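You operate a simulated robot arm through the tools that you are given. There is no shell and no other tool. Be economical: measure what you need, move in short steps, check, and stop when the job is done.

You run a simulated two-armed robot. Do the job below in one go: nothing can be reset, and whatever is moved stays where it is left.

## Task
Put the roll labelled "7" from the basin side of the work table on the shelf of the side bench. Take the tub labelled "clips" from the door side of the work table and put it on the shelf of the side bench. Set the gauge slider to 5. Take the purple foam pad on the top of the make-up trolley and put it away on the top of the basin ledge. Any order will do. Set down upright: purple foam pad. The gauge slider goes toward x +0.0, y -1.0, z +0.0 (a direction in the base frame), to its stop.
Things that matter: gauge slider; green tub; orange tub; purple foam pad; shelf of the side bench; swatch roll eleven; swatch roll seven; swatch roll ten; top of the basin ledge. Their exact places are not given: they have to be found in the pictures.

The check looks at the end state, three seconds after you hand in, the way a careful person would. Anything else that was tipped, shoved, dropped, spilled or broken makes it a failure.

## Robot
Two 7-joint arms with fingered hands on one trunk, on a base that drives. Base frame: it is fixed to the floor where the robot stands at the start and does not move with it; the origin is under the middle of the robot, x ahead of it, y to its left, z up. Units: m, degrees, N and s.
The left shoulder is at the start at [0.08, 0.241, 1.729], the right one opposite. With the tool pointing down near the work surface each hand reaches from about 0.1 to 0.82 m from the robot's upright axis, wherever it stands, measured 20 degrees to its own side. Places, roughly: gauge slider [2.6, 1.1, 0.9]; green tub, orange tub [1, 1.25, 0.75]; purple foam pad (6x5x6 cm) [2.8, 1.5, 0.9]; shelf of the side bench [2.2, -2, 0.3]; swatch roll eleven, swatch roll seven, swatch roll [0.5, 0.25, 0.75]; top of the basin ledge [-2.8, -0.9, 0.9]. Payload 4.9 kg a hand.
Tool frame (each hand has its own): the origin (TCP) lies between the finger pads and is the grasp point; the fingertips stand 0.032 m ahead of it; z points along the fingers, y is the line along which they close. The gripper opens to 0.2 m. The gripper's body begins 0.089 m behind the TCP. The gripper is a hand of 4 fingers: y runs from the thumb to the fingers, the wrist lies at [0, 0, -0.267] in the tool frame.
Orientation is that of the tool frame in the base frame, as a unit quaternion [x, y, z, w]. With the fingers straight down and closing along the base's y, the tool's x points along the base's -x, its y along +y and its z along -z.

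## Interface
- The arms move only by the tool step_arm. It takes "left_commands", "right_commands" or both (then of equal length, played together; a hand with none holds still); each is a list of rows, each an object (a shift or turn left out is 0) with "xyz": the shift along the tool's x, y, z in m, a list of three; "dr": the turn, a rotation vector about the tool's x, y, z in degrees, a list of three. In form: [{"xyz": [x, y, z], "dr": [wx, wy, wz]}, ...]. A call has 1 to 10 rows; each row shifts and turns the commanded pose from where the row before left it, along the tool's axes as they then stand. Each row takes 0.2 s and may step no farther than 0.05 m and 8.6 degrees from the row before; otherwise, the whole call is refused. Where a pose cannot be reached the arm comes as near as it can. A force on the tool above 40 N (or 10 N above the force at the start of the call, whichever is more), or a blocked arm, ends the call early, and 0.2 s more pass. In this call time passes only in rows, and 0.2 s behind the last. The reply holds the time, the measured pose of the TCP, the force on the tool along the base axes, the opening and the grip force, in the units named above and with some noise, with the torque about the TCP (base axes, N m) and any sound that the robot's microphone picked up.
- Cameras (640 x 400 px; columns grow to the right, rows downward): "scene" is now at [0.0905, 0.0226, 1.8667]; the picture's right is [0.33, -0.94, 0.00], its down [-0.85, -0.29, -0.44] and it looks along [0.42, 0.15, -0.90] (base axes); focal length 266 px, centre (320, 200). "left" rides on the left gripper at [-0.069, -0.069, -0.116] in its tool frame; the picture's right is [0.71, -0.71, 0.00], its down [0.54, 0.54, -0.64] and it looks along [0.45, 0.45, 0.77] (tool axes); focal length 226 px, centre (320, 200). "right" rides on the right gripper at [0.069, -0.069, -0.116] in its tool frame; the picture's right is [0.71, 0.71, 0.00], its down [-0.54, 0.54, -0.64] and it looks along [-0.45, 0.45, 0.77] (tool axes); focal length 226 px, centre (320, 200).
- snapshot(camera): a new picture of that camera. No time passes.
- raise_lower(by): slides the trunk up (or, below 0, down) by that many m; the arms and the scene camera ride with it, the base frame stays. It gives what a move gives, with no picture.
- steer(legs): drives the robot by 1 to 6 legs, each [ahead, left, turn to the left] in m, m and degrees, along the robot's own axes; the way and the turn of a leg run together, so that a leg with both is an arc; at most 1.5 m and 180 degrees a leg. The arms and the cameras ride along, it lands a little off, and it stops where it bumps. It gives what a move gives.
- move_fingers(finger1, finger2, finger3, thumb_bend, hand): sets how far each is bent, from 0 (flat) to 1 (curled in); at 0.3 the hand is open as for a grip, at 0.7 the pads meet at the TCP. One left out holds its place. A second passes; each finger stops where it meets its share of the squeeze, and holds until it gets a number again. It is the only way to open and close the hand. It gives what a move gives, with no picture; readings hold the bend of each and the force on the fingers (four entries, about 0 where the hand has none), thumb and palm.
- turn_head(pan, tilt): turns the head with the scene camera to pan (to the left, within 86 degrees either way) and tilt (down, from -29 to 69), counted from straight ahead of the robot. It gives what a move gives.
- probe_pixels(camera, pixels): there is no depth. For up to 12 entries [column, row, z] of the newest picture of that camera ("zoom" is the newest enlarged one), the place [x, y] in the base frame at which the ray of that pixel passes the height z, good to about 0.002 m. No time passes.
- close_up(camera, box): a new picture of the part [left, top, right, bottom] of that camera's present view, enlarged. No time passes.
- sign_off(): hands the job in; it is judged then, once.

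Work in short steps. Measure before you move; look again where a grasp or a placing could have gone wrong, and mend it. You have 110 turns and 88 pictures in all, those below and enlarged ones among them. Open the grippers and draw the arms clear of the work before you hand the job in, unless the task says otherwise.

The tools are called as a command line: name --argument value ..., lists and objects as JSON in quotes. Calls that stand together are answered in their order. step_arm: Moves the arms, as the interface text tells. Its arguments: {"type":"object","properties":{"left_commands":{"type":"array"},"right_commands":{"type":"array"}},"required":[]} The other tools are called the same way: raise_lower (by) slides the trunk up or down; move_fingers (finger1, finger2, finger3, thumb_bend, hand) moves the fingers one by one; steer (legs) drives the base; turn_head (pan, tilt) turns the head that bears the scene camera; snapshot (camera) takes a picture; probe_pixels (camera, pixels) gives the place at which the rays of pixels pass given heights; close_up (camera, box) takes an enlarged picture of a part of a camera's view; sign_off () hands the job in.

At the start:

```text
clock: 0.0
left_position: [0.3495, 0.4708, 1.0171]
left_tool_rot: [-0.001, 1.0, 0.0, 0.0]
left_wrist_force: [-0.2, 0.3, -0.7]
left_wrist_torque: [0.02, 0.02, 0.02]
left_gripper_width: 0.2
left_finger_force: 0.1
left_shape: jaw
left_bend: [0.3, 0.3, 0.3, 0.3]
left_finger forces: [0.0, 0.0, 0.0, 0.1, 0.0, 0.0]
right_position: [0.4053, 0.0374, 1.0442]
right_tool_rot: [0.0, 1.0, 0.002, 0.001]
right_wrist_force: [0.1, -0.3, 0.3]
right_wrist_torque: [-0.01, 0.0, -0.02]
right_gripper_width: 0.1999
right_finger_force: 0.0
right_shape: jaw
right_bend: [0.3, 0.3, 0.3, 0.3]
right_finger forces: [0.0, 0.0, 0.1, 0.0, 0.1, 0.1]
trunk travel left (down, up): [-0.636, 0.204]
robot x, y, heading: [-0.0021, 0.0008, 0.1]
head pan, tilt: [19.1, 63.7]
```

scene: 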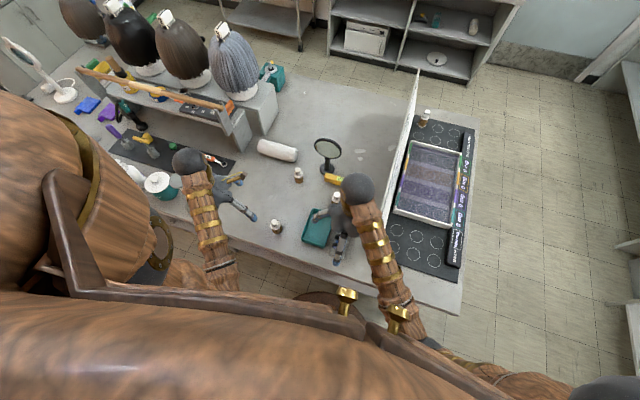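
right: 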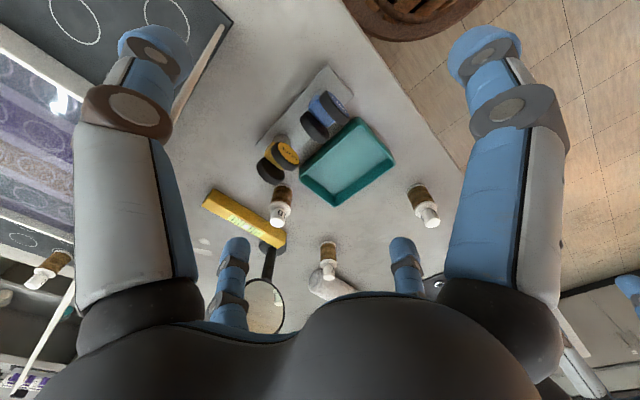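
left: 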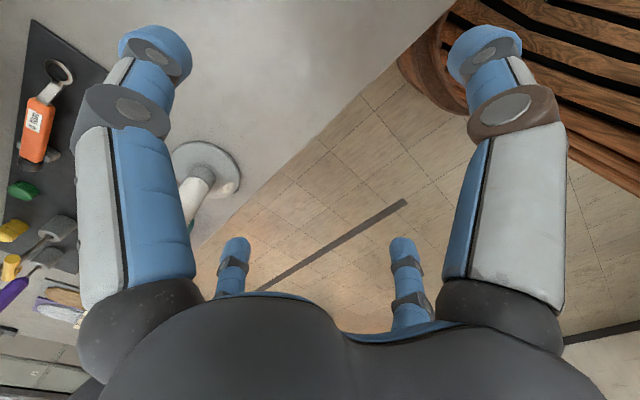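

I start by looking around: a close-up of the work table near the right hand, and of the far left.

close_up --camera "scene" --box '[230, 100, 480, 280]'

turn_head --pan 50 --tilt 35

snapshot --camera "scene"

```text
2.22 times, centred on (355, 190) of scene
```

zoom: 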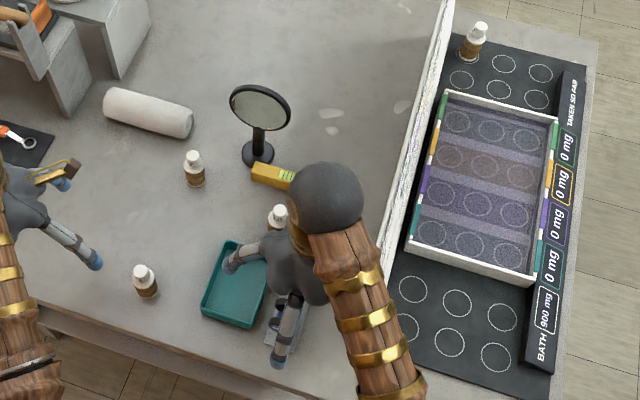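

```text
clock: 1.0
left_position: [0.3513, 0.47, 1.0164]
left_tool_rot: [0.0, 1.0, 0.0, 0.001]
left_wrist_force: [1.2, 0.0, 0.3]
left_wrist_torque: [-0.04, 0.04, -0.04]
left_gripper_width: 0.1997
left_finger_force: 0.1
left_shape: jaw
left_bend: [0.3, 0.3, 0.3, 0.3]
left_finger forces: [0.0, 0.1, 0.1, 0.0, 0.0, 0.0]
right_position: [0.4047, 0.0371, 1.0442]
right_tool_rot: [0.001, 1.0, 0.001, 0.002]
right_wrist_force: [-0.2, -0.4, 0.8]
right_wrist_torque: [0.07, 0.0, -0.01]
right_gripper_width: 0.1998
right_finger_force: 0.0
right_shape: jaw
right_bend: [0.3, 0.3, 0.3, 0.3]
right_finger forces: [0.0, 0.0, 0.0, 0.1, 0.0, 0.0]
trunk travel left (down, up): [-0.636, 0.204]
robot x, y, heading: [-0.002, 0.0013, -0.1]
head pan, tilt: [50.0, 35.0]
```

```text
83 pictures are left
```

scene: 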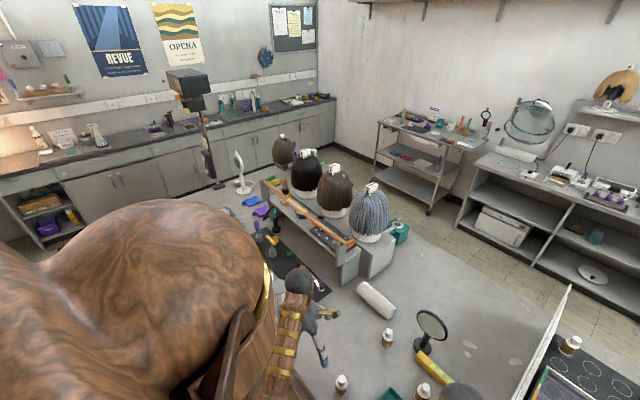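

The make-up trolley is near (420,160), wigs on a rack hide part of the far table. I zoom in on the tubs area, the trolley and the rolls under the right hand.

close_up --camera "scene" --box '[360, 90, 510, 184]'

close_up --camera "scene" --box '[220, 130, 420, 255]'

close_up --camera "right" --box '[240, 60, 440, 185]'

```text
4.26 times, centred on (435, 137) of scene
```

zoom: 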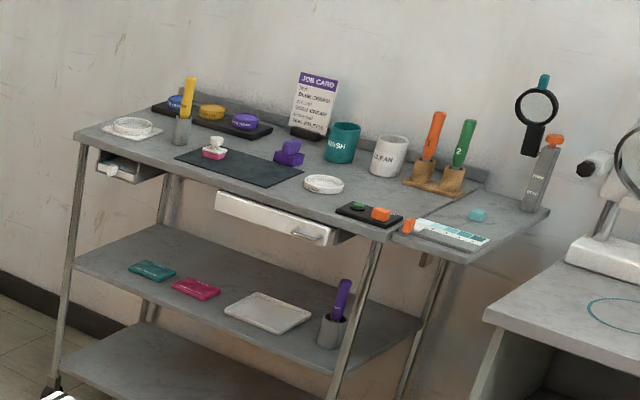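

```text
3.20 times, centred on (320, 192) of scene
```

zoom: 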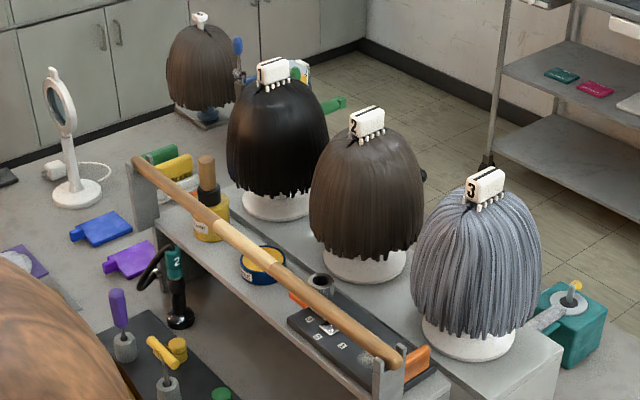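

```text
3.20 times, centred on (340, 122) of right
```

zoom: 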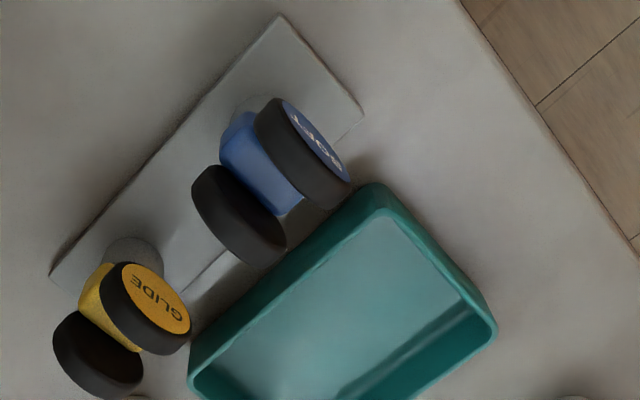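

I probe a few points for placing things: white roll, teal box behind the wigs, bottles, trolley slider.

snapshot --camera "scene"

probe_pixels --camera "scene" --pixels '[[376, 300, 0.8], [403, 232, 0.8], [388, 339, 0.8], [341, 382, 0.8], [432, 360, 0.8], [282, 263, 0.78], [242, 175, 0.8], [456, 143, 0.9], [428, 126, 0.9], [390, 390, 0.78], [300, 282, 0.78], [355, 250, 0.9]]'

turn_head --pan 10 --tilt 50

snapshot --camera "scene"

```text
79 pictures are left
```

scene: 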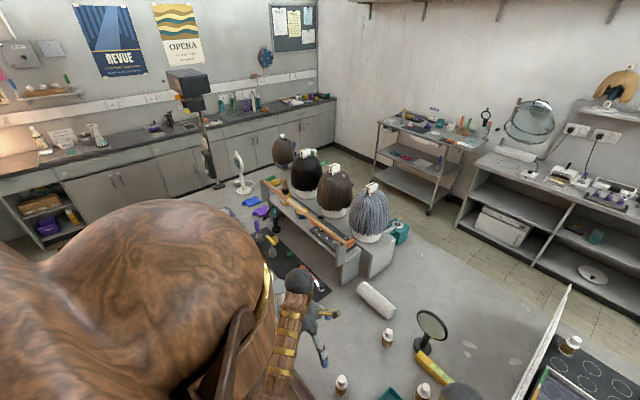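

```text
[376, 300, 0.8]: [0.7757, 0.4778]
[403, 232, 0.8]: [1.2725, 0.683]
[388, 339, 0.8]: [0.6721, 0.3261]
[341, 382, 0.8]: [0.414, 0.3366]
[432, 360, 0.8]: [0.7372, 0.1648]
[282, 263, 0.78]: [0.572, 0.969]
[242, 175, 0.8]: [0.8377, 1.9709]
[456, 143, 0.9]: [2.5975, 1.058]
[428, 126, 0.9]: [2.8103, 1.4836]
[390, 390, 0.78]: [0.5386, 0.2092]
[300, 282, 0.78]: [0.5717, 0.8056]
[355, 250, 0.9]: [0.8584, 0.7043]
```

```text
clock: 2.0
left_position: [0.3503, 0.4703, 1.0162]
left_tool_rot: [0.0, 1.0, 0.001, 0.0]
left_wrist_force: [-1.4, -0.4, 0.4]
left_wrist_torque: [0.01, -0.01, -0.02]
left_gripper_width: 0.1998
left_finger_force: 0.1
left_shape: jaw
left_bend: [0.3, 0.3, 0.3, 0.3]
left_finger forces: [0.1, 0.0, 0.0, 0.0, 0.1, 0.1]
right_position: [0.405, 0.0377, 1.0448]
right_tool_rot: [-0.001, 1.0, 0.002, 0.002]
right_wrist_force: [-0.4, 1.3, 0.2]
right_wrist_torque: [-0.01, -0.01, -0.04]
right_gripper_width: 0.2
right_finger_force: 0.2
right_shape: jaw
right_bend: [0.3, 0.3, 0.3, 0.3]
right_finger forces: [0.0, 0.1, 0.1, 0.1, 0.0, 0.0]
trunk travel left (down, up): [-0.636, 0.204]
robot x, y, heading: [-0.0012, -0.0014, -0.1]
head pan, tilt: [10.0, 50.0]
```

```text
78 pictures are left
```

scene: 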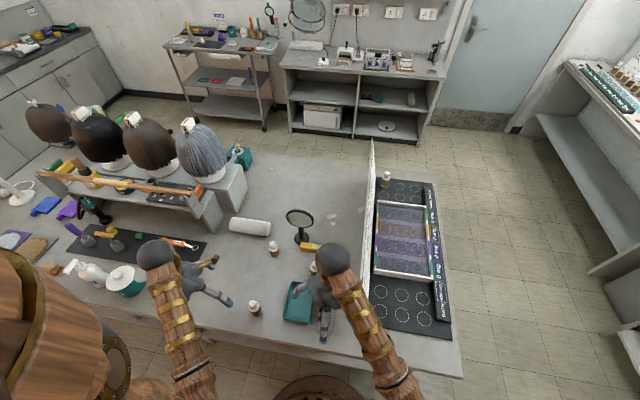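

The only set of small identical things near [0.5,0.25] are the brown/white pieces; I zoom on them.

close_up --camera "right" --box '[260, 175, 360, 238]'

close_up --camera "scene" --box '[230, 200, 350, 330]'

close_up --camera "scene" --box '[150, 100, 310, 200]'

```text
6.35 times, centred on (310, 206) of right
```

zoom: 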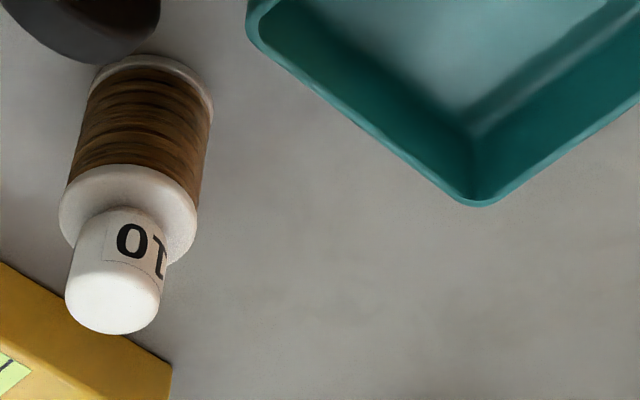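

```text
3.08 times, centred on (290, 265) of scene
```

zoom: 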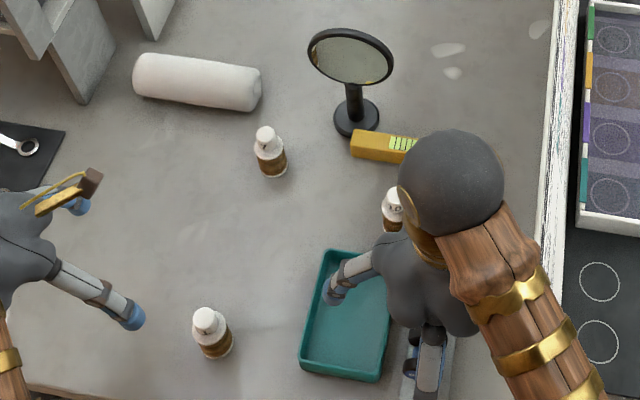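

```text
4.00 times, centred on (230, 150) of scene
```

zoom: 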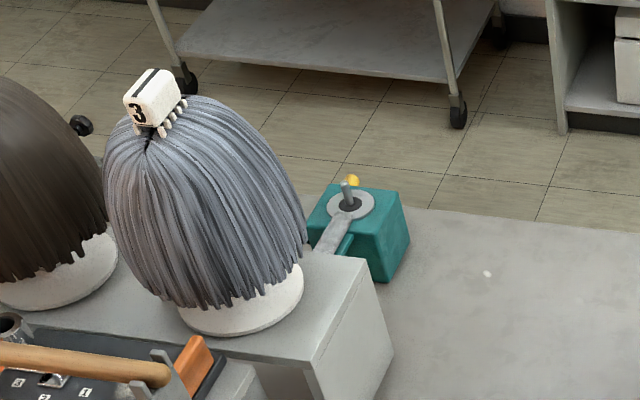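

Spools with knobs: the one at (280,205) reads "10". I zoom on the other two in the right camera and the one at (386,178) in the scene.

close_up --camera "right" --box '[400, 175, 460, 213]'

close_up --camera "right" --box '[300, 235, 360, 290]'

close_up --camera "scene" --box '[370, 160, 402, 180]'

```text
10.53 times, centred on (430, 194) of right
```

zoom: 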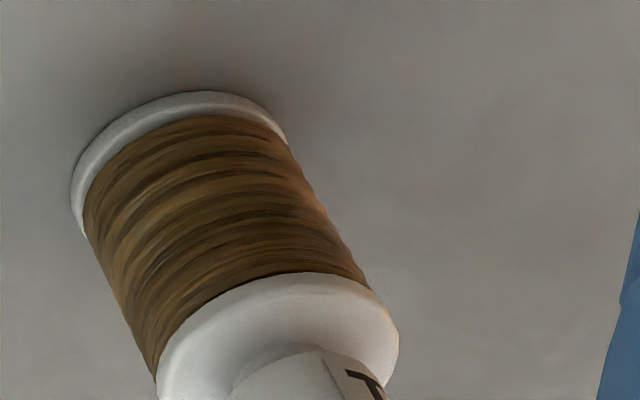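

```text
7.27 times, centred on (330, 262) of right
```

zoom: 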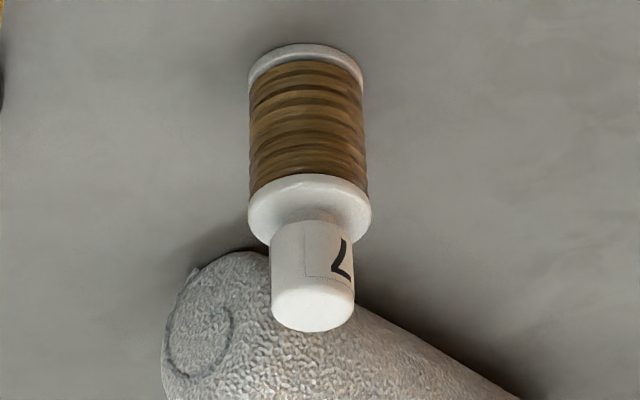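

```text
16.00 times, centred on (386, 170) of scene
```

zoom: 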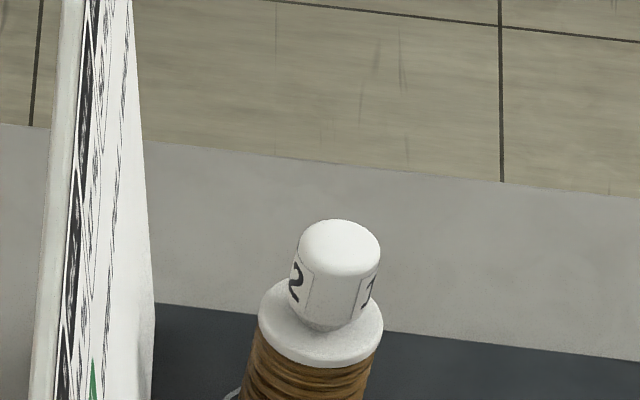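

Roll "7" is the spool near (0.67,0.33). Now I look at the side bench on the right and behind it for the basin ledge.

turn_head --pan -45 --tilt 30

snapshot --camera "scene"

probe_pixels --camera "scene" --pixels '[[320, 200, 0.3], [320, 200, 0]]'

```text
clock: 3.3
left_position: [0.3495, 0.4705, 1.0161]
left_tool_rot: [0.0, 1.0, 0.0, 0.0]
left_wrist_force: [-1.2, 0.3, 0.4]
left_wrist_torque: [-0.01, -0.03, -0.04]
left_gripper_width: 0.1998
left_finger_force: 0.0
left_shape: jaw
left_bend: [0.3, 0.3, 0.3, 0.3]
left_finger forces: [0.0, 0.0, 0.0, 0.1, 0.1, 0.1]
right_position: [0.4045, 0.0362, 1.0433]
right_tool_rot: [0.0, 1.0, 0.001, 0.002]
right_wrist_force: [0.2, 0.6, -0.1]
right_wrist_torque: [-0.01, -0.01, -0.01]
right_gripper_width: 0.2
right_finger_force: 0.1
right_shape: jaw
right_bend: [0.3, 0.3, 0.3, 0.3]
right_finger forces: [0.0, 0.0, 0.1, 0.0, 0.1, 0.0]
trunk travel left (down, up): [-0.636, 0.204]
robot x, y, heading: [0.0031, 0.0034, 0.2]
head pan, tilt: [-45.0, 30.0]
```

```text
71 pictures are left
```

scene: 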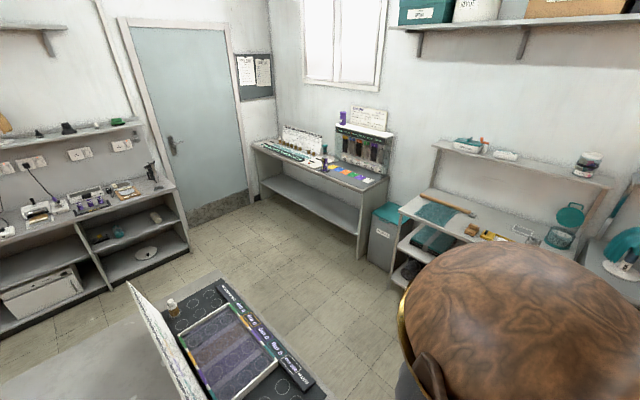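

```text
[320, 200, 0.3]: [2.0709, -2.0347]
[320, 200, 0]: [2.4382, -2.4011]
```

I zoom in on the side bench to see shelf, contents and heights.

close_up --camera "scene" --box '[240, 100, 400, 270]'

probe_pixels --camera "scene" --pixels '[[262, 193, 0.3], [358, 231, 0.3], [253, 145, 0.78], [372, 188, 0.78], [356, 258, 0], [265, 208, 0], [335, 176, 0.78], [386, 180, 0.78], [370, 228, 0.0]]'

```text
2.35 times, centred on (320, 185) of scene
```

zoom: 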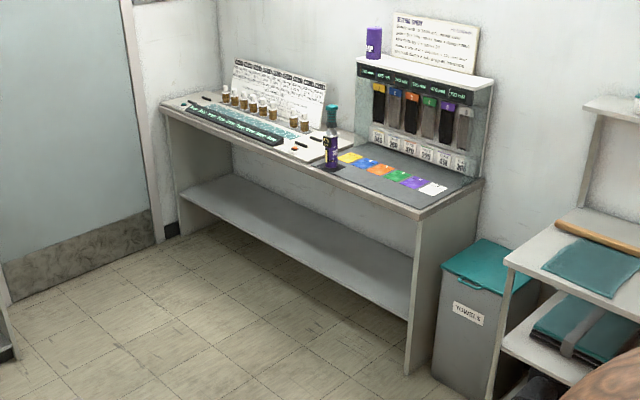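

```text
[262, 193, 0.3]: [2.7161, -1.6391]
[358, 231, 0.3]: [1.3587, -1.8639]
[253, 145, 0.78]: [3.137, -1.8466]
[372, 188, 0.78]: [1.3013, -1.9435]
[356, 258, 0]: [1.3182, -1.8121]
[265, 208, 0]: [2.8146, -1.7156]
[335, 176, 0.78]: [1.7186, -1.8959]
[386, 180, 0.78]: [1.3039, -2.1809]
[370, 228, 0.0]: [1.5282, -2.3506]
```

The side bench shelf is empty, front edge y≈-1.8, x 1.3–2.8. Now I measure spool 7 with the head on it, and with the right camera for triangulation.

turn_head --pan 25 --tilt 55

close_up --camera "scene" --box '[220, 130, 420, 255]'

snapshot --camera "right"

probe_pixels --camera "right" --pixels '[[328, 280, 0.88], [328, 280, 0.86], [328, 280, 0.84], [331, 243, 0.78], [420, 190, 0.78]]'

```text
clock: 4.7
left_position: [0.3507, 0.4706, 1.017]
left_tool_rot: [0.0, 1.0, 0.0, -0.001]
left_wrist_force: [0.3, 0.3, 0.1]
left_wrist_torque: [0.02, 0.04, 0.0]
left_gripper_width: 0.1997
left_finger_force: 0.0
left_shape: jaw
left_bend: [0.3, 0.3, 0.3, 0.3]
left_finger forces: [0.0, 0.1, 0.1, 0.0, 0.0, 0.0]
right_position: [0.4043, 0.037, 1.0437]
right_tool_rot: [0.0, 1.0, 0.001, 0.002]
right_wrist_force: [0.4, 0.4, -0.7]
right_wrist_torque: [0.0, 0.03, 0.01]
right_gripper_width: 0.2001
right_finger_force: 0.0
right_shape: jaw
right_bend: [0.3, 0.3, 0.3, 0.3]
right_finger forces: [0.1, 0.1, 0.1, 0.1, 0.0, 0.1]
trunk travel left (down, up): [-0.636, 0.204]
robot x, y, heading: [-0.0012, 0.0004, -0.1]
head pan, tilt: [25.0, 55.0]
```

```text
3.20 times, centred on (320, 192) of scene
```

zoom: 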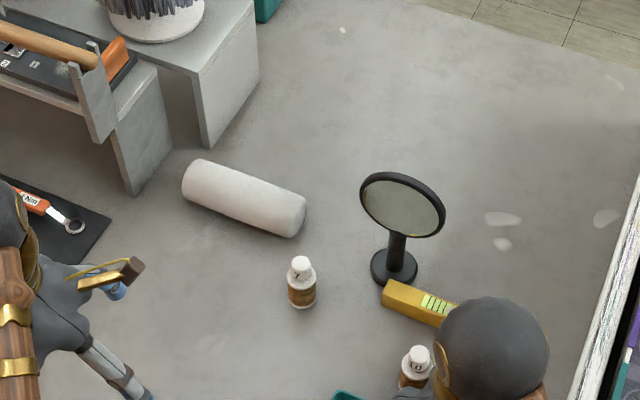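

```text
68 pictures are left
```

right: 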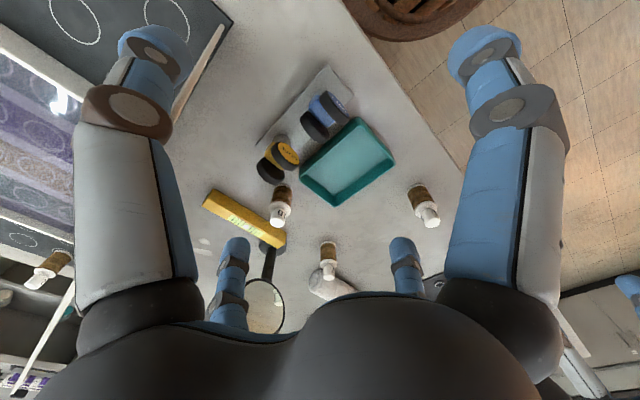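

```text
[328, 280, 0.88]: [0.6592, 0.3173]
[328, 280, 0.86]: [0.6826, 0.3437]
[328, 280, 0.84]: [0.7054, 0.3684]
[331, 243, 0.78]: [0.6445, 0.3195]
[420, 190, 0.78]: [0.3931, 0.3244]
```

I probe the zoom picture for spool 7: bottom edge (302,308), sides, knob top (299,262), and the towel corner (285,235).

probe_pixels --camera "zoom" --pixels '[[302, 308, 0.78], [288, 294, 0.79], [316, 294, 0.79], [299, 260, 0.86], [299, 260, 0.88], [285, 237, 0.78], [305, 220, 0.8], [410, 388, 0.78], [385, 280, 0.78], [382, 305, 0.78]]'

probe_pixels --camera "right" --pixels '[[329, 242, 0.78], [321, 245, 0.79], [336, 246, 0.79]]'

```text
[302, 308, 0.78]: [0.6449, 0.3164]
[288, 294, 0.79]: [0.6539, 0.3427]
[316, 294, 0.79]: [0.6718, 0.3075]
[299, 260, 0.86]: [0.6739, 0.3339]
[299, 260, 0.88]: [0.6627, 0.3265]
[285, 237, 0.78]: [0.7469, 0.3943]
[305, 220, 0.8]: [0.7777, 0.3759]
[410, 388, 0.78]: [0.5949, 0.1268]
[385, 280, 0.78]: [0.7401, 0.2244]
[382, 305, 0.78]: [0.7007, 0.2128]
```

```text
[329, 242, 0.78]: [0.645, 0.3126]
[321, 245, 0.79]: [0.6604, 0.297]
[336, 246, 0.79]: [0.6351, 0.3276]
```

Spool 7's centre is ≈(0.66,0.325), Ø0.04, top ≈0.875. I narrow the left hand and bring it to a tilted pre-grasp at about (0.48,0.325,1.017).

move_fingers --hand "left" --finger1 0.48 --finger2 0.48 --finger3 0.48 --thumb_bend 0.48

step_arm --left_commands '[{"xyz": [-0.0325, -0.0365, 0]}, {"xyz": [-0.0325, -0.0365, 0]}, {"xyz": [-0.0325, -0.0365, 0]}, {"xyz": [-0.0325, -0.0365, 0]}, {"dr": [0, -8.6, 0]}, {"dr": [0, -8.6, 0]}, {"dr": [0, -8.6, 0]}, {"dr": [0, -8.6, 0]}, {"dr": [0, -8.6, 0]}]'

snapshot --camera "left"

```text
clock: 5.7
left_position: [0.3504, 0.471, 1.0176]
left_tool_rot: [0.0, 1.0, 0.001, 0.0]
left_wrist_force: [0.6, 0.7, 0.0]
left_wrist_torque: [-0.04, 0.0, 0.0]
left_gripper_width: 0.0769
left_finger_force: 0.0
left_shape: fingers
left_bend: [0.48, 0.48, 0.48, 0.48]
left_finger forces: [0.0, 0.0, 0.1, 0.0, 0.0, 0.1]
right_position: [0.4037, 0.0373, 1.0441]
right_tool_rot: [0.0, 1.0, 0.001, 0.002]
right_wrist_force: [0.2, -0.4, -0.2]
right_wrist_torque: [-0.01, 0.0, -0.02]
right_gripper_width: 0.1997
right_finger_force: 0.0
right_shape: jaw
right_bend: [0.3, 0.3, 0.3, 0.3]
right_finger forces: [0.1, 0.0, 0.0, 0.0, 0.1, 0.0]
trunk travel left (down, up): [-0.636, 0.204]
robot x, y, heading: [-0.0016, -0.0044, 0.1]
head pan, tilt: [25.0, 55.0]
```

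```text
clock: 7.9
left_position: [0.5162, 0.3457, 1.0368]
left_tool_rot: [0.006, 0.92, 0.001, 0.391]
left_wrist_force: [-0.3, -0.2, 0.2]
left_wrist_torque: [-0.03, 0.06, -0.06]
left_gripper_width: 0.0765
left_finger_force: 0.1
left_shape: fingers
left_bend: [0.48, 0.48, 0.48, 0.48]
left_finger forces: [0.1, 0.0, 0.0, 0.0, 0.1, 0.1]
right_position: [0.4076, 0.0502, 1.0427]
right_tool_rot: [0.0, 1.0, -0.006, 0.0]
right_wrist_force: [-0.8, -0.8, -0.2]
right_wrist_torque: [0.02, -0.04, 0.01]
right_gripper_width: 0.1997
right_finger_force: 0.0
right_shape: jaw
right_bend: [0.3, 0.3, 0.3, 0.3]
right_finger forces: [0.0, 0.0, 0.0, 0.1, 0.0, 0.0]
trunk travel left (down, up): [-0.636, 0.204]
robot x, y, heading: [0.0023, -0.0032, -0.0]
head pan, tilt: [25.0, 55.0]
stopped in row 9 (left hand): the arm was blocked; the commanded pose is now the measured one
```

```text
67 pictures are left
```

left: 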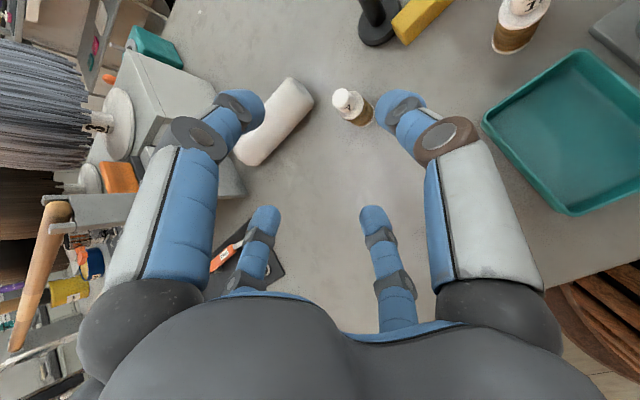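

The left hand tilt stopped at 46° from a contact, probably with the right arm (right hand shifted a bit). I draw the right hand back and out, and look at the scene.

step_arm --right_commands '[{"xyz": [0.02, -0.03, -0.03]}, {"xyz": [0.02, -0.03, -0.03]}, {"xyz": [0.02, -0.03, -0.03]}, {"xyz": [0.02, -0.03, -0.03]}, {"xyz": [0.02, -0.03, -0.03]}]'

snapshot --camera "scene"

```text
clock: 9.3
left_position: [0.5376, 0.2463, 1.0356]
left_tool_rot: [0.085, 0.92, -0.021, 0.383]
left_wrist_force: [-1.0, -0.1, -0.1]
left_wrist_torque: [0.03, 0.01, -0.01]
left_gripper_width: 0.0765
left_finger_force: 0.1
left_shape: fingers
left_bend: [0.48, 0.48, 0.48, 0.48]
left_finger forces: [0.1, 0.1, 0.0, 0.1, 0.1, 0.0]
right_position: [0.2753, 0.042, 1.0978]
right_tool_rot: [-0.325, 0.942, -0.056, 0.065]
right_wrist_force: [-0.3, 0.4, 0.2]
right_wrist_torque: [0.03, -0.02, 0.01]
right_gripper_width: 0.1998
right_finger_force: 0.0
right_shape: jaw
right_bend: [0.3, 0.3, 0.3, 0.3]
right_finger forces: [0.0, 0.1, 0.1, 0.0, 0.0, 0.1]
right hand out of reach, approached as far as the arm can: row 1, 2, 3, 4
trunk travel left (down, up): [-0.636, 0.204]
robot x, y, heading: [0.0014, -0.0004, -0.6]
head pan, tilt: [25.0, 55.0]
stopped in row 5 (right hand): the arm was blocked; the commanded pose is now the measured one
```

```text
66 pictures are left
```

scene: 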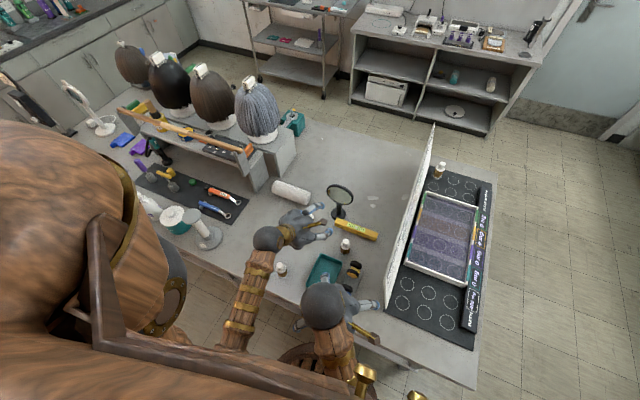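

Both arms moved together, so they are touching behind. I move the right hand forward-right along its −y and undo its yaw.

step_arm --right_commands '[{"xyz": [0, -0.045, 0]}, {"xyz": [0, -0.045, 0]}, {"xyz": [0, -0.045, 0]}, {"dr": [0, 0, 8.5]}, {"dr": [0, 0, 8.5]}, {"dr": [0, 0, 8.5]}, {"dr": [0, 0, 8.5]}]'

close_up --camera "scene" --box '[200, 180, 440, 400]'

```text
clock: 10.2
left_position: [0.5307, 0.2362, 1.0424]
left_tool_rot: [0.092, 0.918, -0.023, 0.386]
left_wrist_force: [-0.5, 0.8, 0.8]
left_wrist_torque: [-0.01, 0.03, 0.02]
left_gripper_width: 0.0765
left_finger_force: 0.1
left_shape: fingers
left_bend: [0.48, 0.48, 0.48, 0.48]
left_finger forces: [0.0, 0.0, 0.0, 0.0, 0.1, 0.0]
right_position: [0.3114, -0.0254, 1.122]
right_tool_rot: [-0.377, 0.922, -0.049, 0.073]
right_wrist_force: [0.1, -0.3, -0.1]
right_wrist_torque: [0.01, -0.02, 0.02]
right_gripper_width: 0.2
right_finger_force: 0.2
right_shape: jaw
right_bend: [0.3, 0.3, 0.3, 0.3]
right_finger forces: [0.0, 0.0, 0.1, 0.0, 0.0, 0.1]
trunk travel left (down, up): [-0.636, 0.204]
robot x, y, heading: [0.0044, -0.0025, -0.5]
head pan, tilt: [25.0, 55.0]
stopped in row 4 (right hand): the arm was blocked; the commanded pose is now the measured one
```

```text
1.82 times, centred on (320, 290) of scene
```

zoom: 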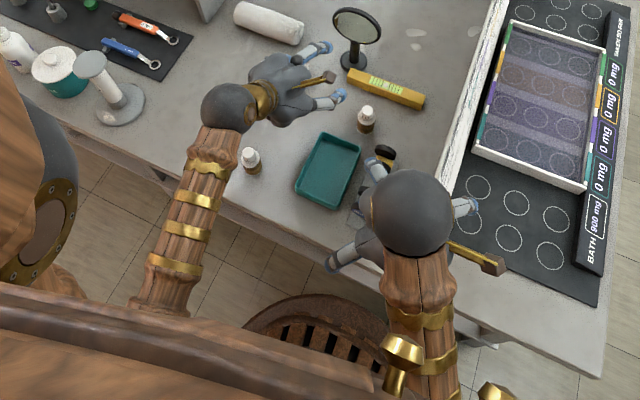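

The right hand may have touched the white board by the bath tray. I take the same close-up as before to compare the board's edge.

close_up --camera "scene" --box '[320, 110, 500, 320]'

snapshot --camera "right"

```text
1.90 times, centred on (410, 215) of scene
```

zoom: 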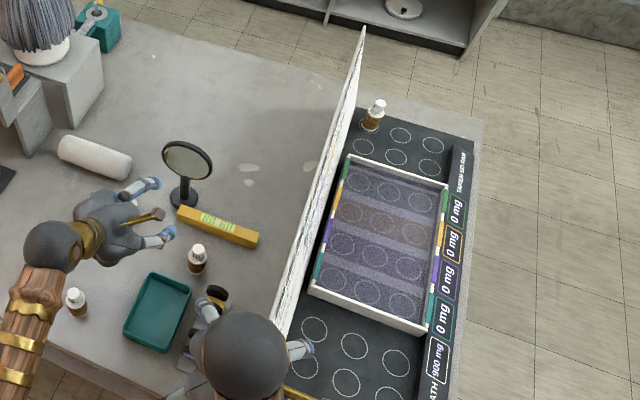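

```text
63 pictures are left
```

right: 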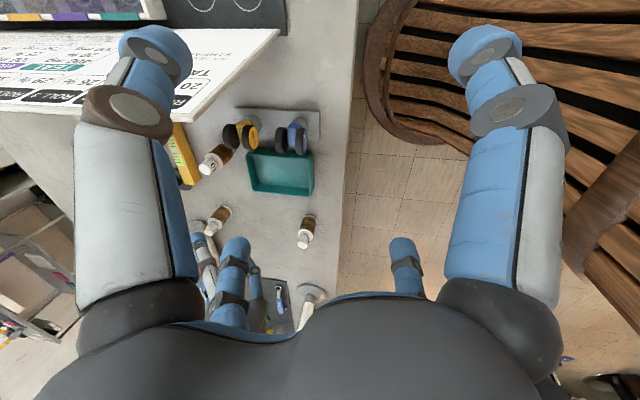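

The right hand is near the board's top corner and near the robot's own body. I lift it straight up about 0.14 m, then compare the board with the first picture's head pose.

step_arm --right_commands '[{"xyz": [-0.0045, -0.0066, -0.045]}, {"xyz": [-0.0045, -0.0066, -0.045]}, {"xyz": [-0.0045, -0.0066, -0.045]}]'

turn_head --pan 19.1 --tilt 63.7

snapshot --camera "scene"

```text
clock: 10.7
left_position: [0.5291, 0.2319, 1.0394]
left_tool_rot: [0.096, 0.918, -0.024, 0.384]
left_wrist_force: [-0.5, -1.1, 0.3]
left_wrist_torque: [-0.01, -0.03, 0.0]
left_gripper_width: 0.0764
left_finger_force: 0.0
left_shape: fingers
left_bend: [0.48, 0.48, 0.48, 0.48]
left_finger forces: [0.0, 0.0, 0.1, 0.0, 0.0, 0.0]
right_position: [0.3012, 0.0249, 1.1948]
right_tool_rot: [-0.544, 0.815, -0.111, 0.165]
right_wrist_force: [0.4, 0.2, -0.3]
right_wrist_torque: [0.01, 0.01, 0.01]
right_gripper_width: 0.2001
right_finger_force: 0.2
right_shape: jaw
right_bend: [0.3, 0.3, 0.3, 0.3]
right_finger forces: [0.0, 0.1, 0.0, 0.0, 0.0, 0.0]
trunk travel left (down, up): [-0.636, 0.204]
robot x, y, heading: [0.0038, -0.0027, -0.4]
head pan, tilt: [25.0, 55.0]
stopped in row 2 (right hand): the arm was blocked; the commanded pose is now the measured one
```

```text
clock: 11.4
left_position: [0.5292, 0.2318, 1.0383]
left_tool_rot: [0.095, 0.918, -0.023, 0.385]
left_wrist_force: [-0.6, -0.4, 0.3]
left_wrist_torque: [-0.02, 0.03, -0.02]
left_gripper_width: 0.0767
left_finger_force: 0.0
left_shape: fingers
left_bend: [0.48, 0.48, 0.48, 0.48]
left_finger forces: [0.0, 0.0, 0.0, 0.0, 0.0, 0.0]
right_position: [0.3025, 0.0252, 1.1951]
right_tool_rot: [-0.544, 0.815, -0.111, 0.165]
right_wrist_force: [0.5, -0.3, -0.7]
right_wrist_torque: [-0.03, 0.01, 0.04]
right_gripper_width: 0.2001
right_finger_force: 0.0
right_shape: jaw
right_bend: [0.3, 0.3, 0.3, 0.3]
right_finger forces: [0.1, 0.0, 0.0, 0.0, 0.0, 0.0]
trunk travel left (down, up): [-0.636, 0.204]
robot x, y, heading: [0.0039, -0.0034, -0.7]
head pan, tilt: [19.1, 63.7]
```

```text
62 pictures are left
```

scene: 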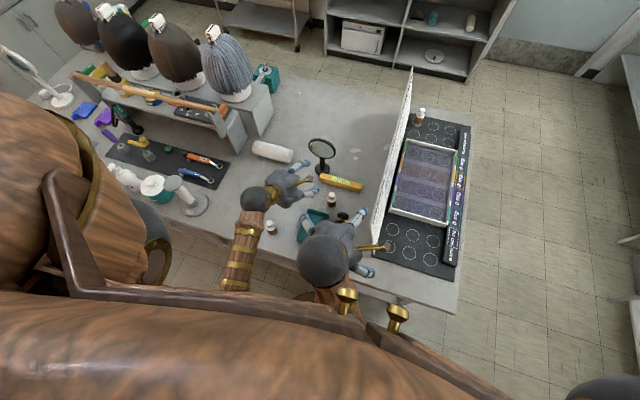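

The board looks unmoved (whole picture shifted by the 0.6° heading). I swing the right hand out to its natural side, at z≈1.19 above everything, while undoing the yaw.

step_arm --right_commands '[{"xyz": [0.0273, -0.0265, 0.006], "dr": [0, 0, 8.5]}, {"xyz": [0.0228, -0.0305, 0.006], "dr": [0, 0, 8.5]}, {"xyz": [0.0184, -0.0333, 0.006], "dr": [0, 0, 8.5]}, {"xyz": [0.0129, -0.0358, 0.006], "dr": [0, 0, 8.5]}, {"xyz": [0.0077, -0.0373, 0], "dr": [0, 0, 8.5]}, {"xyz": [0.0018, -0.038, 0], "dr": [0, 0, 8.5]}, {"xyz": [-0.0035, -0.038, 0], "dr": [0, 0, 8.5]}, {"xyz": [-0.0093, -0.037, 0], "dr": [0, 0, 8]}]'

snapshot --camera "scene"

```text
clock: 13.2
left_position: [0.5252, 0.2554, 1.0348]
left_tool_rot: [0.09, 0.917, -0.033, 0.387]
left_wrist_force: [0.5, -0.2, -0.3]
left_wrist_torque: [-0.05, 0.05, -0.04]
left_gripper_width: 0.0765
left_finger_force: 0.1
left_shape: fingers
left_bend: [0.48, 0.48, 0.48, 0.48]
left_finger forces: [0.0, 0.1, 0.0, 0.0, 0.0, 0.1]
right_position: [0.4508, -0.1958, 1.1808]
right_tool_rot: [0.0, 0.98, -0.009, 0.198]
right_wrist_force: [0.9, 0.4, 0.5]
right_wrist_torque: [-0.06, 0.04, -0.05]
right_gripper_width: 0.1999
right_finger_force: 0.1
right_shape: jaw
right_bend: [0.3, 0.3, 0.3, 0.3]
right_finger forces: [0.1, 0.1, 0.0, 0.0, 0.1, 0.0]
right hand out of reach, approached as far as the arm can: row 2, 3, 4, 5, 6, 7
trunk travel left (down, up): [-0.636, 0.204]
robot x, y, heading: [0.0042, -0.0009, -0.5]
head pan, tilt: [19.1, 63.7]
```

```text
61 pictures are left
```

scene: 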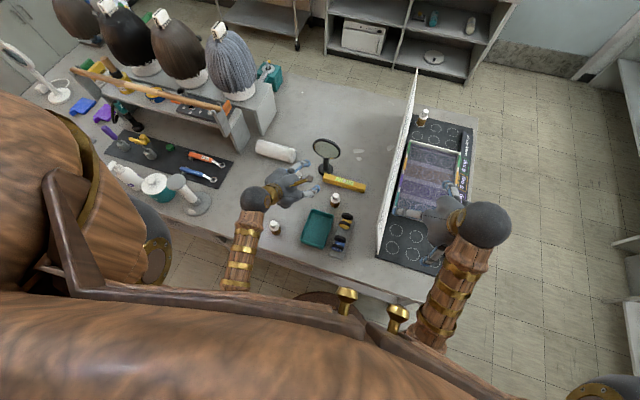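

Right arm is free now at (0.45,-0.20,1.18). The left points 45° down, yaw −11°; I move it to a pre-grasp 0.16 m behind the spool along its axis, (0.547,0.346,0.932).

step_arm --left_commands '[{"xyz": [0.0238, 0.0309, 0.0252]}, {"xyz": [0.0238, 0.0309, 0.0252]}, {"xyz": [0.0238, 0.0309, 0.0252]}]'

snapshot --camera "left"

snapshot --camera "scene"

```text
clock: 14.0
left_position: [0.5455, 0.3395, 0.9378]
left_tool_rot: [0.093, 0.916, -0.03, 0.388]
left_wrist_force: [-0.1, 0.0, 0.1]
left_wrist_torque: [0.01, -0.03, -0.01]
left_gripper_width: 0.0768
left_finger_force: 0.0
left_shape: fingers
left_bend: [0.48, 0.48, 0.48, 0.48]
left_finger forces: [0.1, 0.0, 0.1, 0.1, 0.0, 0.0]
right_position: [0.448, -0.2053, 1.1807]
right_tool_rot: [-0.001, 0.98, -0.006, 0.199]
right_wrist_force: [0.7, -0.4, -0.1]
right_wrist_torque: [0.04, 0.0, 0.01]
right_gripper_width: 0.2003
right_finger_force: 0.0
right_shape: jaw
right_bend: [0.3, 0.3, 0.3, 0.3]
right_finger forces: [0.0, 0.1, 0.0, 0.1, 0.1, 0.1]
trunk travel left (down, up): [-0.636, 0.204]
robot x, y, heading: [-0.0017, -0.0078, -0.9]
head pan, tilt: [19.1, 63.7]
```

```text
60 pictures are left
```

left: 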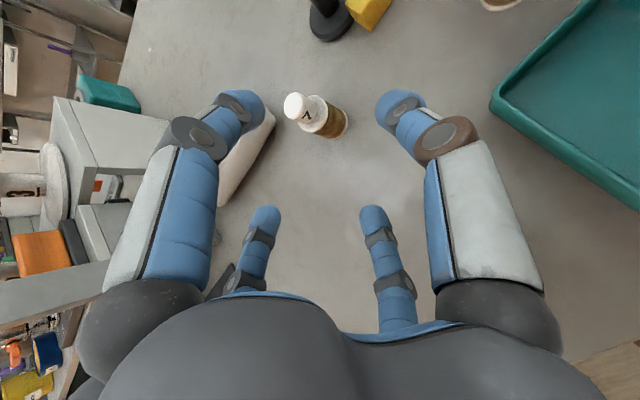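

```text
59 pictures are left
```

scene: 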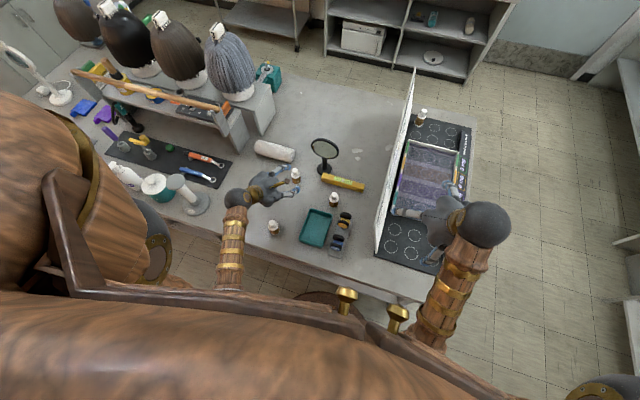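

The label "7" is seen on the spool at (318,113). I probe its place from this picture.

probe_pixels --camera "left" --pixels '[[334, 122, 0.81], [295, 106, 0.875], [337, 136, 0.78], [345, 128, 0.78], [272, 115, 0.8]]'

```text
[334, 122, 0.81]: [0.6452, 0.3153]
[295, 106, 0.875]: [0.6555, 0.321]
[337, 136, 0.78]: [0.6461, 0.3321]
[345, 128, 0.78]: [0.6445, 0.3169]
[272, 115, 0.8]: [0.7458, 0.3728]
```

Spool centre ≈(0.656,0.322). I advance 0.165 m along the tool axis in four rows.

step_arm --left_commands '[{"xyz": [0.0017, 0.0007, 0.0413]}, {"xyz": [0.0017, 0.0007, 0.0413]}, {"xyz": [0.0017, 0.0007, 0.0413]}, {"xyz": [0.0017, 0.0007, 0.0413]}]'

snapshot --camera "left"

```text
clock: 15.0
left_position: [0.6582, 0.3222, 0.8203]
left_tool_rot: [0.092, 0.915, -0.029, 0.392]
left_wrist_force: [-6.7, 0.8, 31.7]
left_wrist_torque: [0.17, 0.75, 0.03]
left_gripper_width: 0.0824
left_finger_force: 18.1
left_shape: fingers
left_bend: [0.45, 0.48, 0.77, 0.48]
left_finger forces: [7.4, 0.0, 28.6, 0.1, 0.0, 0.1]
right_position: [0.4444, -0.2044, 1.1829]
right_tool_rot: [0.0, 0.98, -0.007, 0.201]
right_wrist_force: [0.0, 0.6, -0.5]
right_wrist_torque: [-0.06, 0.0, -0.01]
right_gripper_width: 0.2
right_finger_force: 0.1
right_shape: jaw
right_bend: [0.3, 0.3, 0.3, 0.3]
right_finger forces: [0.0, 0.0, 0.1, 0.0, 0.1, 0.0]
trunk travel left (down, up): [-0.636, 0.204]
robot x, y, heading: [0.0001, -0.0038, -0.2]
head pan, tilt: [19.1, 63.7]
```

```text
58 pictures are left
```

left: 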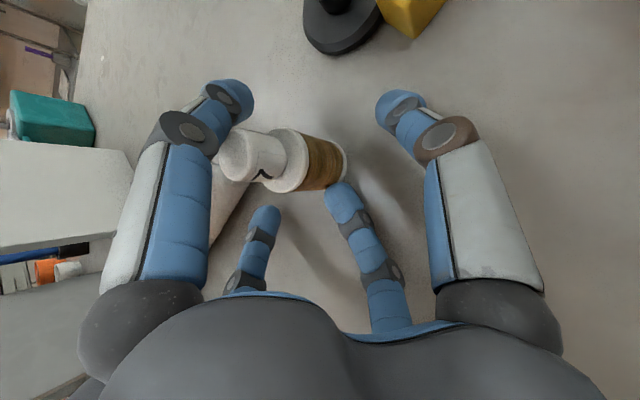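

Finger 3 (lowest) pressed on the table (28 N). I lift 0.02 m and check the spool.

step_arm --left_commands '[{"xyz": [-0.0143, 0.0003, -0.0139]}]'

snapshot --camera "left"

close_up --camera "scene" --box '[220, 130, 380, 230]'

```text
clock: 15.4
left_position: [0.6585, 0.3199, 0.835]
left_tool_rot: [0.093, 0.916, -0.031, 0.388]
left_wrist_force: [3.3, 0.4, 8.2]
left_wrist_torque: [-0.03, -0.09, 0.0]
left_gripper_width: 0.0771
left_finger_force: 4.5
left_shape: fingers
left_bend: [0.48, 0.48, 0.56, 0.48]
left_finger forces: [0.0, 0.0, 8.3, 0.0, 0.0, 0.0]
right_position: [0.4475, -0.2039, 1.1813]
right_tool_rot: [-0.001, 0.98, -0.007, 0.199]
right_wrist_force: [-0.1, 0.2, -0.7]
right_wrist_torque: [-0.01, 0.01, 0.0]
right_gripper_width: 0.2
right_finger_force: 0.1
right_shape: jaw
right_bend: [0.3, 0.3, 0.3, 0.3]
right_finger forces: [0.0, 0.0, 0.0, 0.1, 0.0, 0.0]
trunk travel left (down, up): [-0.636, 0.204]
robot x, y, heading: [0.0045, -0.0001, -0.6]
head pan, tilt: [19.1, 63.7]
```

```text
57 pictures are left
```

left: 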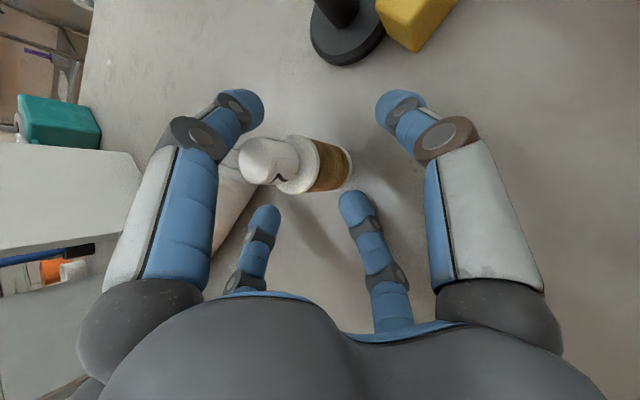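

```text
4.00 times, centred on (300, 180) of scene
```

zoom: 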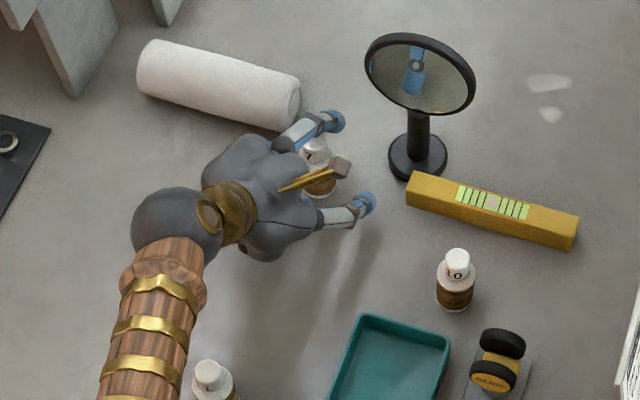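

The spool stands upright between thumb and fingers. I close the hand gently on it.

move_fingers --hand "left" --finger1 0.72 --finger2 0.72 --finger3 0.72 --thumb_bend 0.72

snapshot --camera "left"

```text
clock: 16.4
left_position: [0.6587, 0.3221, 0.8349]
left_tool_rot: [0.093, 0.916, -0.03, 0.388]
left_wrist_force: [0.6, -0.2, -0.6]
left_wrist_torque: [0.0, 0.01, 0.03]
left_gripper_width: 0.0312
left_finger_force: 19.8
left_shape: fingers
left_bend: [0.59, 0.62, 0.66, 0.66]
left_finger forces: [8.7, 11.0, 6.8, 0.0, 13.8, 0.0]
right_position: [0.4473, -0.2033, 1.1813]
right_tool_rot: [-0.001, 0.98, -0.007, 0.2]
right_wrist_force: [0.0, -0.3, 0.3]
right_wrist_torque: [-0.01, -0.01, -0.02]
right_gripper_width: 0.1998
right_finger_force: 0.1
right_shape: jaw
right_bend: [0.3, 0.3, 0.3, 0.3]
right_finger forces: [0.0, 0.0, 0.0, 0.0, 0.1, 0.0]
trunk travel left (down, up): [-0.636, 0.204]
robot x, y, heading: [0.0008, 0.0003, -0.5]
head pan, tilt: [19.1, 63.7]
```

```text
55 pictures are left
```

left: 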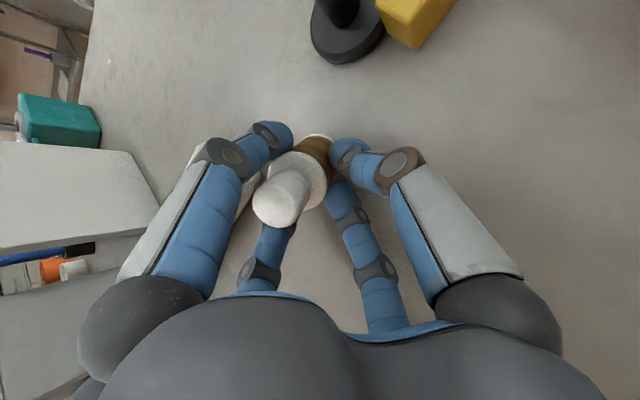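

Gripped at ~20 N though the spool tilted knob-toward-palm. I lift 0.2 m and inspect how it sits.

step_arm --left_commands '[{"xyz": [-0.0355, 0.0009, -0.0345]}, {"xyz": [-0.0355, 0.0009, -0.0345]}, {"xyz": [-0.0355, 0.0009, -0.0345]}, {"xyz": [-0.0355, 0.0009, -0.0345]}]'

close_up --camera "left" --box '[200, 90, 440, 280]'

close_up --camera "scene" --box '[220, 100, 380, 230]'

```text
clock: 17.4
left_position: [0.659, 0.3202, 1.0323]
left_tool_rot: [0.092, 0.916, -0.029, 0.388]
left_wrist_force: [0.2, -0.2, -0.6]
left_wrist_torque: [-0.04, 0.0, 0.03]
left_gripper_width: 0.0308
left_finger_force: 19.6
left_shape: fingers
left_bend: [0.59, 0.62, 0.66, 0.66]
left_finger forces: [8.7, 11.0, 6.4, 0.0, 13.7, 0.1]
right_position: [0.4463, -0.2029, 1.1812]
right_tool_rot: [-0.001, 0.98, -0.007, 0.2]
right_wrist_force: [0.7, 0.2, 0.7]
right_wrist_torque: [0.02, -0.02, -0.01]
right_gripper_width: 0.1999
right_finger_force: 0.1
right_shape: jaw
right_bend: [0.3, 0.3, 0.3, 0.3]
right_finger forces: [0.0, 0.0, 0.0, 0.0, 0.0, 0.0]
trunk travel left (down, up): [-0.636, 0.204]
robot x, y, heading: [0.0022, 0.0002, -0.5]
head pan, tilt: [19.1, 63.7]
```

```text
2.11 times, centred on (320, 185) of left
```

zoom: 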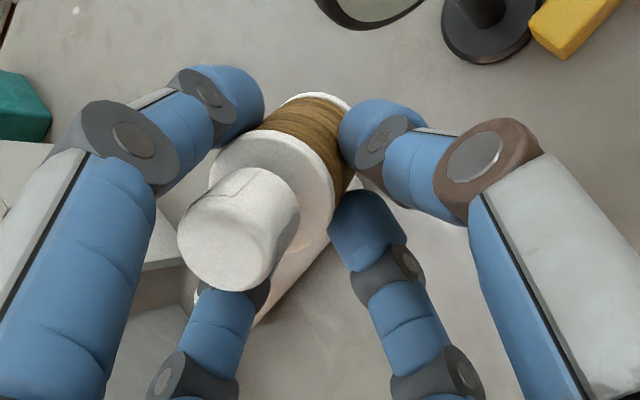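

```text
3.08 times, centred on (300, 165) of scene
```

zoom: 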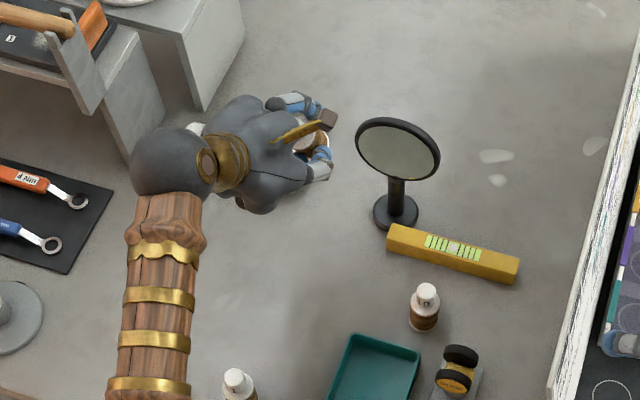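

The spool sits with its base about 28° forward of down; I can correct that with hand tilt at placing. Now I look ahead to plan the drive round the table.

turn_head --pan 5 --tilt 36

snapshot --camera "scene"

probe_pixels --camera "scene" --pixels '[[320, 180, 0.78], [430, 230, 0.78], [440, 350, 0.78], [295, 162, 0], [430, 180, 0], [240, 130, 0], [290, 85, 0.85], [440, 105, 0.85], [262, 60, 0.85], [560, 150, 0]]'

```text
clock: 18.3
left_position: [0.6596, 0.3199, 1.0316]
left_tool_rot: [0.092, 0.917, -0.03, 0.388]
left_wrist_force: [-0.3, 0.4, -1.3]
left_wrist_torque: [-0.01, 0.01, -0.02]
left_gripper_width: 0.0307
left_finger_force: 20.5
left_shape: fingers
left_bend: [0.59, 0.62, 0.66, 0.66]
left_finger forces: [8.6, 11.0, 6.4, 0.0, 13.8, 0.0]
right_position: [0.4474, -0.2023, 1.1817]
right_tool_rot: [-0.002, 0.98, -0.007, 0.2]
right_wrist_force: [0.0, -0.2, 0.3]
right_wrist_torque: [-0.02, 0.0, 0.04]
right_gripper_width: 0.1998
right_finger_force: 0.1
right_shape: jaw
right_bend: [0.3, 0.3, 0.3, 0.3]
right_finger forces: [0.0, 0.0, 0.1, 0.0, 0.0, 0.0]
trunk travel left (down, up): [-0.636, 0.204]
robot x, y, heading: [0.0036, -0.0064, -0.4]
head pan, tilt: [5.0, 36.0]
```

```text
52 pictures are left
```

scene: 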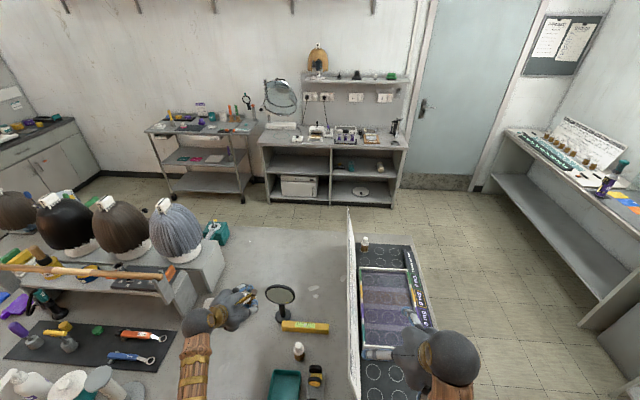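

```text
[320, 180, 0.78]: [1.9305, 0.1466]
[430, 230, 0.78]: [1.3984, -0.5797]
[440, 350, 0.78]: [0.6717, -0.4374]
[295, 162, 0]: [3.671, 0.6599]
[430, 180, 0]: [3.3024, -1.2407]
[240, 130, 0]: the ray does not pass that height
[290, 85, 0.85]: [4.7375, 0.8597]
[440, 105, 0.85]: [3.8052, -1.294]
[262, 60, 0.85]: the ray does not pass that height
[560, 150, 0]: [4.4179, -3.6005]
```

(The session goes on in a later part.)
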